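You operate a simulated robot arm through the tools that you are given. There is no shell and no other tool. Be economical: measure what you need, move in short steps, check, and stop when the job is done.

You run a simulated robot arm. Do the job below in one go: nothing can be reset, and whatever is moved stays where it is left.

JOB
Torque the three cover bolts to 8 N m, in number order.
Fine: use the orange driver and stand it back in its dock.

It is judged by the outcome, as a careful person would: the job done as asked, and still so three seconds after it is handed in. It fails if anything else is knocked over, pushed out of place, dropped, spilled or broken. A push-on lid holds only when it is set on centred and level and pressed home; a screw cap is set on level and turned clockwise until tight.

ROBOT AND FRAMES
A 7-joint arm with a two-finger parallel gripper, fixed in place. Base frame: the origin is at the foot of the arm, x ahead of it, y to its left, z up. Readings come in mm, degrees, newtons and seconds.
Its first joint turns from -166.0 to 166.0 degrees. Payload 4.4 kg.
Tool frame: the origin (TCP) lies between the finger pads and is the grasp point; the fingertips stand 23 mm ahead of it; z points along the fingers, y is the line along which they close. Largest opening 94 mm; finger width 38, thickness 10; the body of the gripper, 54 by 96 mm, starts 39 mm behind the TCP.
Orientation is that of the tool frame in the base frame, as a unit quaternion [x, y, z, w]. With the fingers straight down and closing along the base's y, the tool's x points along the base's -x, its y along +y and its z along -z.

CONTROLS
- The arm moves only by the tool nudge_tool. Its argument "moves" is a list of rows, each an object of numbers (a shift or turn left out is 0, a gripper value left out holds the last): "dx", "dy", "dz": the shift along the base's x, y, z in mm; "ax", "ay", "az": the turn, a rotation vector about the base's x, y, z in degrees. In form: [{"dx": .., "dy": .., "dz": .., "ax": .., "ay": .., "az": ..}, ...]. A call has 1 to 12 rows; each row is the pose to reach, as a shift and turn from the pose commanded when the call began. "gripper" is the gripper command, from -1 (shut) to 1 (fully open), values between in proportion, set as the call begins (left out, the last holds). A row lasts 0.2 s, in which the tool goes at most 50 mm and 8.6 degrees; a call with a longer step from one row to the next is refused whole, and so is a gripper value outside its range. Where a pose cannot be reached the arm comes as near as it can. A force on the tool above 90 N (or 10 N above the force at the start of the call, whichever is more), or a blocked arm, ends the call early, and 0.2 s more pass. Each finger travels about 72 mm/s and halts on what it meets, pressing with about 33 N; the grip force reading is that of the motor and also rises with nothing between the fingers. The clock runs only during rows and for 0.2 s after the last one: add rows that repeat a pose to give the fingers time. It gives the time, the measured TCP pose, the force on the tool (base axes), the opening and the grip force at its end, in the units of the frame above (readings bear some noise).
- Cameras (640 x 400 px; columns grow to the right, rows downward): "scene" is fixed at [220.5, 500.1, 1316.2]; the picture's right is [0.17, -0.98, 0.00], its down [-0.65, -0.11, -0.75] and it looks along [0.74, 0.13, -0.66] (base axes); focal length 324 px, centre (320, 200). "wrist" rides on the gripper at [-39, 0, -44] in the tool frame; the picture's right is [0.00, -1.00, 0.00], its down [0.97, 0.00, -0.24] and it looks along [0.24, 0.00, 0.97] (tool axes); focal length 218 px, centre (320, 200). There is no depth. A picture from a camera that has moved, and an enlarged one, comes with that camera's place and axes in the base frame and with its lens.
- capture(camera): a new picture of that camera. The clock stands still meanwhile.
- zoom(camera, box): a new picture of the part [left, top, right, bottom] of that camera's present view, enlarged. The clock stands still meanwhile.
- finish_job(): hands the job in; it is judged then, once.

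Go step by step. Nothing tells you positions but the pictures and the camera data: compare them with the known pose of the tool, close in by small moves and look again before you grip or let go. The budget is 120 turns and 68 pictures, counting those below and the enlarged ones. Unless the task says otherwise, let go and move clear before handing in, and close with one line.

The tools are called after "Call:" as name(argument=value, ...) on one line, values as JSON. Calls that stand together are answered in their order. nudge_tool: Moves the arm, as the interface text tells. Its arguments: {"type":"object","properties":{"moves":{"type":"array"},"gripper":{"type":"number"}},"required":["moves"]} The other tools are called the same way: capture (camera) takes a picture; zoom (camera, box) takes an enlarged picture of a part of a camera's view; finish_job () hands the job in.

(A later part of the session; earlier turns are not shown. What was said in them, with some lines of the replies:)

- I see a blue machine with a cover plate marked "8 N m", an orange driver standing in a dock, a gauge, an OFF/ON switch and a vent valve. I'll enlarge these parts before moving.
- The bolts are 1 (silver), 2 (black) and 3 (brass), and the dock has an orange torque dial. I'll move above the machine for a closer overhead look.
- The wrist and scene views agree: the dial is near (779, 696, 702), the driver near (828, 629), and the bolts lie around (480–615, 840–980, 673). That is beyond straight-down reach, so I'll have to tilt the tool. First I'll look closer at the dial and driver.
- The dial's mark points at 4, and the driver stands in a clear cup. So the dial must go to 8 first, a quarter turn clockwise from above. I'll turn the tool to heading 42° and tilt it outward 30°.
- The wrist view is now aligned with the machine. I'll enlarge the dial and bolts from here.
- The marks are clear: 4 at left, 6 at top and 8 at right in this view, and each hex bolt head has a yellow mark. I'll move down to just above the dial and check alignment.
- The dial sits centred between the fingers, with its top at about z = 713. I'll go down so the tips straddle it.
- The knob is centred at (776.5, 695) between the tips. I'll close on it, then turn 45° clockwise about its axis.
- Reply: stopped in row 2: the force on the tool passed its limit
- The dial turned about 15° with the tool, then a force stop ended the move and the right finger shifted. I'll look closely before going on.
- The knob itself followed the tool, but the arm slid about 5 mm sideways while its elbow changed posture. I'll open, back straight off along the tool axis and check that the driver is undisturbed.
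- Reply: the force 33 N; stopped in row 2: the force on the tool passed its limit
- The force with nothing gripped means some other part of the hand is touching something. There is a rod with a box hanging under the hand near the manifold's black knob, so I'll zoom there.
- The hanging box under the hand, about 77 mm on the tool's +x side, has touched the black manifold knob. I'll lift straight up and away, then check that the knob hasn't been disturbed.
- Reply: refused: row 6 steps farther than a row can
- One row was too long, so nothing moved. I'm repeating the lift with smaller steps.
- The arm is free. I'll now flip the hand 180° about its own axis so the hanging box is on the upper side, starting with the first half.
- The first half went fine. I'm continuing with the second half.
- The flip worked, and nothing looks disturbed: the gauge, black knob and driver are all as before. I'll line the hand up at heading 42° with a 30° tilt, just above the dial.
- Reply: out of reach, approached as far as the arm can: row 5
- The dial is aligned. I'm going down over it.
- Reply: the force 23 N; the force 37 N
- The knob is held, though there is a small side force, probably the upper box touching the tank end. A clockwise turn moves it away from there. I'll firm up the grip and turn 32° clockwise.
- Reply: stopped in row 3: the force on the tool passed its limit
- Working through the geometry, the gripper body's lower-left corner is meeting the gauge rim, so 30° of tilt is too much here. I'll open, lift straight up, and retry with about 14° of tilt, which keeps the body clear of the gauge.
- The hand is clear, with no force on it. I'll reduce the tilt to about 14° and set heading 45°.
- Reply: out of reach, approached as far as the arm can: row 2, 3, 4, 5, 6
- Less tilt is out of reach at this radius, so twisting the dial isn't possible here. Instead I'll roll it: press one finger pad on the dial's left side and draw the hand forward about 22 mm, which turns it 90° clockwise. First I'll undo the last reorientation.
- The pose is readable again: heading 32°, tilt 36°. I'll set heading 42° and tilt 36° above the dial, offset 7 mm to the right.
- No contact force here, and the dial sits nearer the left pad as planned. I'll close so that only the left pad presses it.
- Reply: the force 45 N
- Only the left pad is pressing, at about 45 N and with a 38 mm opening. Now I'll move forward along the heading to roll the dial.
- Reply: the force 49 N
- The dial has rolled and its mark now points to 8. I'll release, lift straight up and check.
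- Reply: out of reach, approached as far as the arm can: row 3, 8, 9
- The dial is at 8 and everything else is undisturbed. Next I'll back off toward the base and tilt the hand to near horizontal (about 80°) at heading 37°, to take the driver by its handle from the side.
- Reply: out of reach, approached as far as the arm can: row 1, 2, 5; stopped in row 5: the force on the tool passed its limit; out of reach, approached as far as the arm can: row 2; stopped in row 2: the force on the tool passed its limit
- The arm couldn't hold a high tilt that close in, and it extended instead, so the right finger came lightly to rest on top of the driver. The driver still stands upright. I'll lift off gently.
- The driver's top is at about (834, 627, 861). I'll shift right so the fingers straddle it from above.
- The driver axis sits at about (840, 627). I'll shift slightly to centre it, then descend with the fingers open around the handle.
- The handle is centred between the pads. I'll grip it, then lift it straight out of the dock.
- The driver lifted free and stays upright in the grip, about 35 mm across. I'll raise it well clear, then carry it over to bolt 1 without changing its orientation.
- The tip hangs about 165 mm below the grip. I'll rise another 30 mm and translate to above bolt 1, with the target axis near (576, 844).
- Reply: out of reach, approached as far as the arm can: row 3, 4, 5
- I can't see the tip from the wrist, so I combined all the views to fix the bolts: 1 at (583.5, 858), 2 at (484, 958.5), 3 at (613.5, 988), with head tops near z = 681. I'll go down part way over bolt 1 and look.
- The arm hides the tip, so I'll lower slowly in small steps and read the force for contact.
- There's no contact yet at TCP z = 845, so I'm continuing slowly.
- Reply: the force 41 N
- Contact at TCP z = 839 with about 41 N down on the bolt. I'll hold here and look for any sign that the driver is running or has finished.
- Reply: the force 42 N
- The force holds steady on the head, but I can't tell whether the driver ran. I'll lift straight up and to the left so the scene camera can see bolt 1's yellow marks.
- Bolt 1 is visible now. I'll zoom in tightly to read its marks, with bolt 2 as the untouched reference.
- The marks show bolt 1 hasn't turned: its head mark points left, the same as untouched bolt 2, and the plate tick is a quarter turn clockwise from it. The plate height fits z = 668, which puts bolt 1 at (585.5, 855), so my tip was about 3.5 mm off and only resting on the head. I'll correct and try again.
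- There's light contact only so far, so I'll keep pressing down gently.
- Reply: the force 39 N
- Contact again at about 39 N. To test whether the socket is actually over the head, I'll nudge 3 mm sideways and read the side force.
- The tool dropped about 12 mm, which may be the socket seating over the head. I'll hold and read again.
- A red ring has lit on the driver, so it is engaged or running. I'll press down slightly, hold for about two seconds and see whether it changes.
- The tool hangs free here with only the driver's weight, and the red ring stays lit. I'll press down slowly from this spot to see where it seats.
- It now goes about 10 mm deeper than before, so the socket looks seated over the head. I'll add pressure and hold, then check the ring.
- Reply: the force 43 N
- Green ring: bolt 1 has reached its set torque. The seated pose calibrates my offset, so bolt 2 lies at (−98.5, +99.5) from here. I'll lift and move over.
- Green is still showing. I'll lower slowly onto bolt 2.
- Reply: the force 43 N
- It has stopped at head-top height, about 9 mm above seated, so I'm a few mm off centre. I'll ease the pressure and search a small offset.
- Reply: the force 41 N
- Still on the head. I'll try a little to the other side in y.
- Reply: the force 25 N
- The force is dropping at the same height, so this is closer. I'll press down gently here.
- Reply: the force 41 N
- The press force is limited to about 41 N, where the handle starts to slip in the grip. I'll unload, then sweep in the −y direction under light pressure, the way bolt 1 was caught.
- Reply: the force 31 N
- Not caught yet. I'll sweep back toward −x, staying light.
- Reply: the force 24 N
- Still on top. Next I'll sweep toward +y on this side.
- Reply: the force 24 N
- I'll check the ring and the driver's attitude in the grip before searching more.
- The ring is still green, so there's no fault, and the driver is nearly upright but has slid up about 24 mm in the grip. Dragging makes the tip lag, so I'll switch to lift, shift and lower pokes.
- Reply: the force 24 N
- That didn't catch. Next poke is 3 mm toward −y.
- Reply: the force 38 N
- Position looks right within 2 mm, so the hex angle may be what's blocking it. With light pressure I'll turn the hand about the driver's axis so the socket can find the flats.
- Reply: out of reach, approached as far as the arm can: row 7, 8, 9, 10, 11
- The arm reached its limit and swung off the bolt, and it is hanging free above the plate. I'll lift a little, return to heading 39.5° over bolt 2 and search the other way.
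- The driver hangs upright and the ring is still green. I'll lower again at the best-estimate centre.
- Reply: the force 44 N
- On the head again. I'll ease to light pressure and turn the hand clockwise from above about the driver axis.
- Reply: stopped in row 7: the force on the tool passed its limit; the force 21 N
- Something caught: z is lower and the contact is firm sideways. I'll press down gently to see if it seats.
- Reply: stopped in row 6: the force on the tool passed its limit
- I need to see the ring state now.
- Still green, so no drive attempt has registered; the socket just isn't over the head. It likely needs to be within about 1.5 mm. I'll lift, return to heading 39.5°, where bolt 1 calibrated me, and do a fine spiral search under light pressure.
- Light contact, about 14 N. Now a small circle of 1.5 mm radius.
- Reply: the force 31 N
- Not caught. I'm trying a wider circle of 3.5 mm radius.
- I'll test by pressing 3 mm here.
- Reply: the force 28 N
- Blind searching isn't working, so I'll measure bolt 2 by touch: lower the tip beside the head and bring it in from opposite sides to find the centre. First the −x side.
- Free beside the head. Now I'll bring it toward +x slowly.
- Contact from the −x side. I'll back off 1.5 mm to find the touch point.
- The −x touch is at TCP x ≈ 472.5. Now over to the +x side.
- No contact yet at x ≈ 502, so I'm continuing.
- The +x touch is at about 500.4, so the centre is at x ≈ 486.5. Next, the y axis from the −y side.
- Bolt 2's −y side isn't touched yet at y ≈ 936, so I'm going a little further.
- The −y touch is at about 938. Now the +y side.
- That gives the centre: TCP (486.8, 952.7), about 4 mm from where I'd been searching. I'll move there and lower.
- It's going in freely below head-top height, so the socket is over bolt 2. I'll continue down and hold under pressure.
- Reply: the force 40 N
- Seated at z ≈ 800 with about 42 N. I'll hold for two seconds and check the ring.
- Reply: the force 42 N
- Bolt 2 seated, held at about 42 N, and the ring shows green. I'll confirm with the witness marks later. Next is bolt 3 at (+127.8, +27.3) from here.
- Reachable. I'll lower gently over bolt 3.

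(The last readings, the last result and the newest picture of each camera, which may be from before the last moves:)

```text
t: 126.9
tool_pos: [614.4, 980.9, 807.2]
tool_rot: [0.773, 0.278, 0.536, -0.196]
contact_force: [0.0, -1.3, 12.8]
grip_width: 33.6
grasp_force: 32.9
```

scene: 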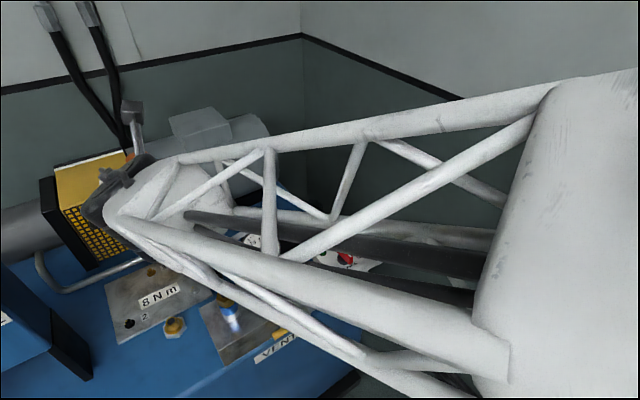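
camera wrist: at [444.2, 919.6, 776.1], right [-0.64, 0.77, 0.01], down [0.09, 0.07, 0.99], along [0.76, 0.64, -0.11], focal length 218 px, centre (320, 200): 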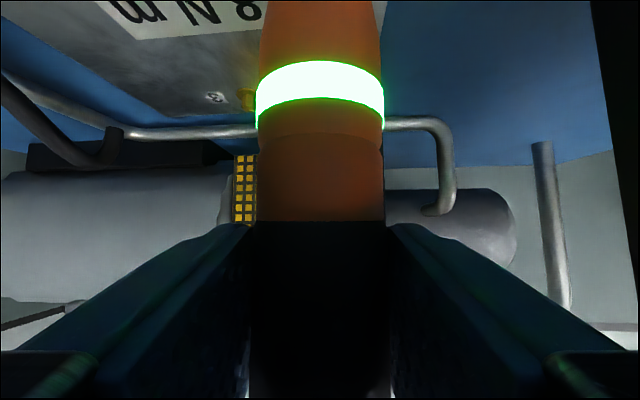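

Touching the head top, so it's a small miss. I'll run one light spiral.

Call:
nudge_tool(moves=[{"dx": 1.2, "dy": 0}, {"dx": 0.4, "dy": 1.2}, {"dx": -1, "dy": 0.7}, {"dx": -1, "dy": -0.7}, {"dx": 0.4, "dy": -1.3}, {"dx": 2, "dy": -1}, {"dx": 2.3, "dy": 0.7}, {"dx": 1, "dy": 2.2}, {"dx": -0.8, "dy": 2.3}, {"dx": -2.2, "dy": 1}, {"dx": -2.3, "dy": -0.8}, {"dx": -1, "dy": -2.2}])

```text
t: 129.5
tool_pos: [612.9, 977.7, 807.1]
tool_rot: [0.773, 0.279, 0.536, -0.197]
contact_force: [1.8, 9.1, -2.9]
grip_width: 33.9
grasp_force: 33.0
```

Caught: no vertical load, and the head is holding the socket sideways. I'll recentre by 1 mm and press down.

Call:
nudge_tool(moves=[{"dy": 1}, {"dy": 1, "dz": -2}, {"dy": 1, "dz": -4}, {"dy": 1, "dz": -6}, {"dy": 1, "dz": -8}, {"dy": 1, "dz": -9.5}, {"dy": 1, "dz": -11}, {"dy": 1, "dz": -11}])

```text
t: 131.3
tool_pos: [613.8, 979.3, 798.3]
tool_rot: [0.772, 0.277, 0.537, -0.196]
contact_force: [1.7, -2.5, 15.0]
grip_width: 34.0
grasp_force: 33.0
```

Seated at z ≈ 798. I'll press to full load and hold for over two seconds.

Call:
nudge_tool(moves=[{"dz": -1}, {"dz": -2}, {"dz": -2.5}, {"dz": -2.5}, {"dz": -2.5}, {"dz": -2.5}, {"dz": -2.5}, {"dz": -2.5}, {"dz": -2.5}, {"dz": -2.5}, {"dz": -2.5}, {"dz": -2.5}])

Call:
zoom(camera="wrist", box=[200, 0, 440, 150])

```text
t: 133.9
tool_pos: [613.7, 979.6, 795.0]
tool_rot: [0.772, 0.277, 0.537, -0.197]
contact_force: [-0.7, 0.3, 42.6]
grip_width: 33.8
grasp_force: 33.2
```

```text
2.67 times, centred on (320, 75) of wrist
camera zoom: at [570.6, 945.6, 772.9], right [-0.64, 0.77, 0.01], down [0.09, 0.07, 0.99], along [0.76, 0.64, -0.11], focal length 582 px, centre (320, 533)
```

zoom: 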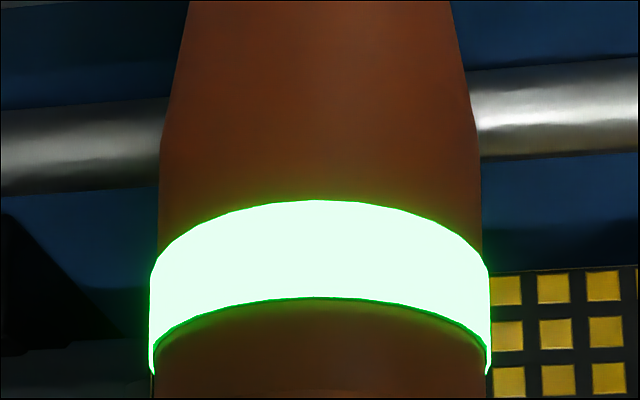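

Green on bolt 3 as well. Now I'll carry the driver back: lift, retreat toward bolt 1's side, then rise high.

Call:
nudge_tool(moves=[{"dz": 15}, {"dz": 40}, {"dz": 65}, {"dx": -8, "dy": -35, "dz": 75}, {"dx": -16, "dy": -72, "dz": 85}, {"dx": -24, "dy": -105, "dz": 100}, {"dx": -29, "dy": -130, "dz": 125}, {"dx": -29, "dy": -130, "dz": 160}, {"dx": -29, "dy": -130, "dz": 190}, {"dx": -29, "dy": -130, "dz": 190}])

Call:
nudge_tool(moves=[{"dx": 30, "dy": -26}, {"dx": 60, "dy": -52}, {"dx": 90, "dy": -78}, {"dx": 120, "dy": -105}, {"dx": 150, "dy": -132}, {"dx": 180, "dy": -158}, {"dx": 210, "dy": -184}, {"dx": 240, "dy": -211}, {"dx": 254, "dy": -225.5}, {"dx": 254, "dy": -225.5}])

```text
t: 136.1
tool_pos: [583.4, 848.5, 984.5]
tool_rot: [0.773, 0.278, 0.536, -0.196]
contact_force: [0.5, 0.0, -3.7]
grip_width: 33.7
grasp_force: 33.3
```

```text
t: 138.3
tool_pos: [827.2, 640.3, 985.1]
tool_rot: [0.782, 0.271, 0.532, -0.18]
contact_force: [1.3, 0.2, -3.3]
grip_width: 33.8
grasp_force: 32.6
out of reach, approached as far as the arm can: row 8, 9
```

Nearly over the dock. While the arm is out of the way, I'll check all three bolts' marks.

Call:
zoom(camera="scene", box=[112, 262, 212, 334])

Call:
nudge_tool(moves=[{"dx": 6, "dy": -8, "ax": 1, "ay": -0.2, "az": 1}, {"dx": 11, "dy": -16, "ax": 1.9, "ay": -0.4, "az": 1.9}, {"dx": 11, "dy": -16, "ax": 1.9, "ay": -0.4, "az": 1.9}])

```text
5.56 times, centred on (162, 298) of scene
camera zoom: at [220.5, 500.1, 1316.2], right [0.17, -0.98, 0.0], down [-0.65, -0.11, -0.75], along [0.74, 0.13, -0.66], focal length 1799 px, centre (1198, -344)
```

zoom: 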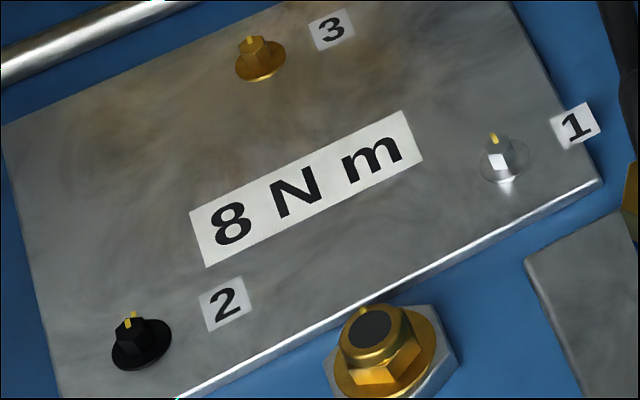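

```text
t: 139.1
tool_pos: [845.3, 609.9, 976.7]
tool_rot: [0.747, 0.346, 0.537, -0.181]
contact_force: [0.4, 0.4, -1.0]
grip_width: 34.1
grasp_force: 33.3
out of reach, approached as far as the arm can: row 1, 2
```

All three witness marks now line up with their plate ticks. The arm is at its reach limit up high, so I'll restore the grip attitude while coming lower over the dock, where it reaches better.

Call:
nudge_tool(moves=[{"dx": -2, "dy": 4, "dz": -10, "ax": 1.4, "ay": 1, "az": -1.4}, {"dx": -4, "dy": 8, "dz": -22, "ax": 2.8, "ay": 2, "az": -2.9}, {"dx": -6, "dy": 12, "dz": -35, "ax": 4.2, "ay": 3, "az": -4.3}, {"dx": -6.7, "dy": 13.9, "dz": -47, "ax": 5.5, "ay": 3.9, "az": -5.7}, {"dx": -6.7, "dy": 13.9, "dz": -47, "ax": 5.5, "ay": 3.9, "az": -5.7}])

```text
t: 140.3
tool_pos: [842.0, 621.0, 936.3]
tool_rot: [0.782, 0.21, 0.537, -0.235]
contact_force: [-0.3, -0.6, -3.2]
grip_width: 34.0
grasp_force: 32.8
```

I'll let it settle and read again.

Call:
nudge_tool(moves=[{"dz": 0}, {"dz": 0}, {"dz": 0}])

```text
t: 141.1
tool_pos: [843.2, 621.0, 936.6]
tool_rot: [0.782, 0.211, 0.537, -0.236]
contact_force: [-0.7, -0.1, -2.9]
grip_width: 33.8
grasp_force: 33.0
```

Call:
nudge_tool(moves=[{"dx": -1.5, "dy": 1, "dz": -5, "ax": -2.3, "ay": -1, "az": 1.3}, {"dx": -3, "dy": 2, "dz": -10, "ax": -4.6, "ay": -2.1, "az": 2.6}, {"dx": -4.6, "dy": 2.8, "dz": -16, "ax": -6.9, "ay": -3.1, "az": 3.9}, {"dx": -4.6, "dy": 2.8, "dz": -16, "ax": -6.9, "ay": -3.1, "az": 3.9}, {"dx": -4.6, "dy": 2.8, "dz": -16, "ax": -6.9, "ay": -3.1, "az": 3.9}])

Call:
zoom(camera="scene", box=[250, 100, 390, 260])

```text
t: 142.3
tool_pos: [837.9, 624.1, 920.6]
tool_rot: [0.773, 0.276, 0.535, -0.202]
contact_force: [0.4, -0.4, -2.9]
grip_width: 34.0
grasp_force: 33.3
```

```text
2.50 times, centred on (320, 180) of scene
camera zoom: at [220.5, 500.1, 1316.2], right [0.17, -0.98, 0.0], down [-0.65, -0.11, -0.75], along [0.74, 0.13, -0.66], focal length 810 px, centre (320, 250)
```

zoom: 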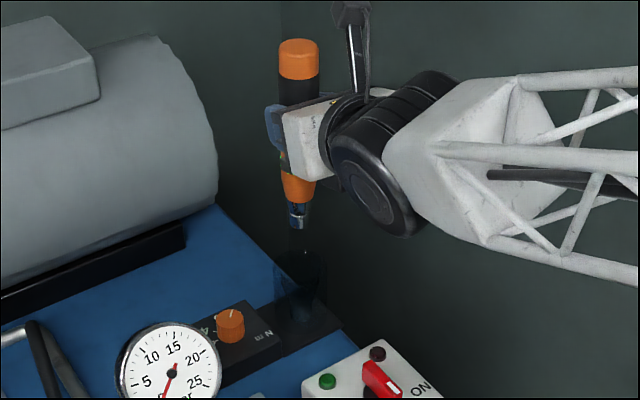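

The attitude is restored, and the driver hangs vertical and lined up over the dock, with its tip about 130 mm below the grip. I'll lower it into the cup.

Call:
nudge_tool(moves=[{"dx": 0.5, "dz": -10}, {"dx": 0.5, "dz": -22}, {"dx": 0.5, "dz": -34}, {"dx": 0.5, "dz": -46}, {"dx": 0.5, "dz": -58}, {"dx": 0.5, "dz": -70}, {"dx": 0.5, "dz": -80}, {"dx": 0.5, "dz": -88}, {"dx": 0.5, "dz": -95}, {"dx": 0.5, "dz": -95}])

```text
t: 144.5
tool_pos: [838.6, 623.6, 826.0]
tool_rot: [0.773, 0.275, 0.536, -0.2]
contact_force: [-0.3, 0.0, -2.6]
grip_width: 33.9
grasp_force: 33.1
```

No contact so far. I'm lowering the rest slowly.

Call:
nudge_tool(moves=[{"dz": -4}, {"dz": -8}, {"dz": -12}, {"dz": -16}, {"dz": -19}, {"dz": -22}, {"dz": -22}])

```text
t: 146.1
tool_pos: [837.7, 624.0, 804.1]
tool_rot: [0.772, 0.276, 0.536, -0.201]
contact_force: [-22.0, 9.0, 8.6]
grip_width: 33.9
grasp_force: 33.3
```

The holder pushes the tip toward −x, so I'll shift that way slightly to centre it.

Call:
nudge_tool(moves=[{"dx": -1, "dy": 0.4}, {"dx": -2, "dy": 0.8}, {"dx": -2, "dy": 0.8}])

```text
t: 146.9
tool_pos: [838.2, 624.5, 804.0]
tool_rot: [0.773, 0.275, 0.535, -0.2]
contact_force: [-0.4, 0.7, -2.5]
grip_width: 34.0
grasp_force: 33.3
```

The side force is gone. I'm continuing down.

Call:
nudge_tool(moves=[{"dz": -2}, {"dz": -4}, {"dz": -6}, {"dz": -8}, {"dz": -8}])

```text
t: 148.1
tool_pos: [837.2, 624.6, 795.6]
tool_rot: [0.773, 0.275, 0.536, -0.2]
contact_force: [-0.7, -1.0, -4.2]
grip_width: 33.7
grasp_force: 33.2
```

Call:
nudge_tool(moves=[{"dz": -1.5}, {"dz": -3}, {"dz": -4.5}, {"dz": -6}, {"dz": -6}])

```text
t: 149.3
tool_pos: [837.5, 625.5, 791.6]
tool_rot: [0.772, 0.275, 0.537, -0.201]
contact_force: [-8.6, -5.3, 17.6]
grip_width: 33.9
grasp_force: 33.4
```

It bottoms at z ≈ 791.6 with about 20 N, which matches the dock depth. I'll release.

Call:
nudge_tool(gripper=0.9, moves=[{"dz": 0.8}, {"dz": 0.8}, {"dz": 0.8}, {"dz": 0.8}, {"dz": 0.8}, {"dz": 0.8}])

Call:
capture(camera="wrist")

```text
t: 150.7
tool_pos: [837.3, 625.6, 791.2]
tool_rot: [0.772, 0.275, 0.536, -0.201]
contact_force: [1.0, 0.0, 0.0]
grip_width: 89.2
grasp_force: 0.1
```

```text
1 pictures are left
camera wrist: at [793.7, 592.1, 768.4], right [-0.64, 0.77, 0.01], down [0.09, 0.06, 0.99], along [0.76, 0.64, -0.11], focal length 218 px, centre (320, 200)
```

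wrist: 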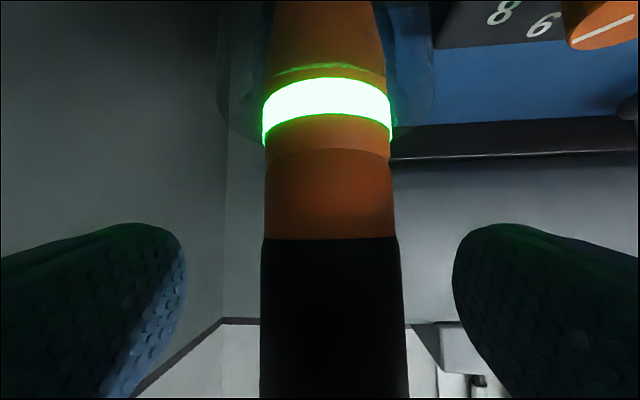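

The driver stands upright in its cup, free of the fingers. I'll lift straight up and clear.

Call:
nudge_tool(moves=[{"dz": 8}, {"dz": 20}, {"dz": 36}, {"dz": 54}, {"dz": 72}, {"dz": 90}, {"dz": 108}, {"dz": 125}, {"dz": 125}])

Call:
capture(camera="scene")

```text
t: 152.7
tool_pos: [836.3, 624.7, 915.2]
tool_rot: [0.773, 0.276, 0.535, -0.201]
contact_force: [0.2, -0.2, 0.9]
grip_width: 89.2
grasp_force: 0.1
```

```text
0 pictures are left
```

scene: 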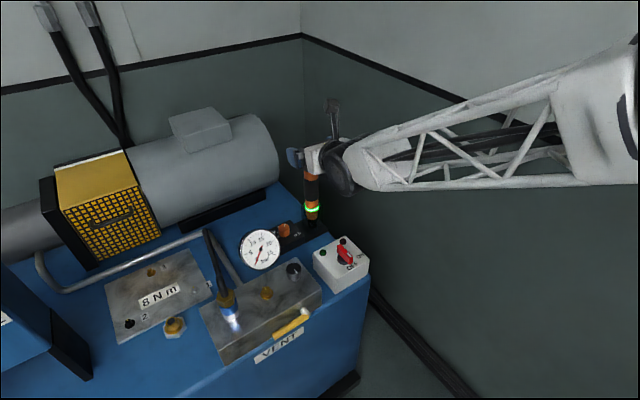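

The driver stands in its dock, the hand is clear above it, and everything else is where it was. I'm handing in the job.

Call:
finish_job()

```text
The job is handed in.
```

All three cover bolts were torqued at the 8 N m setting in the order 1, 2, 3: each one's yellow mark lines up with its plate tick, and the driver's ring read green after each. The orange driver is back upright in its dock. On the way, the hand bumped the black knob and pressed lightly on the gauge rim, and bolt 1 showed red before its green; in the pictures nothing had moved.
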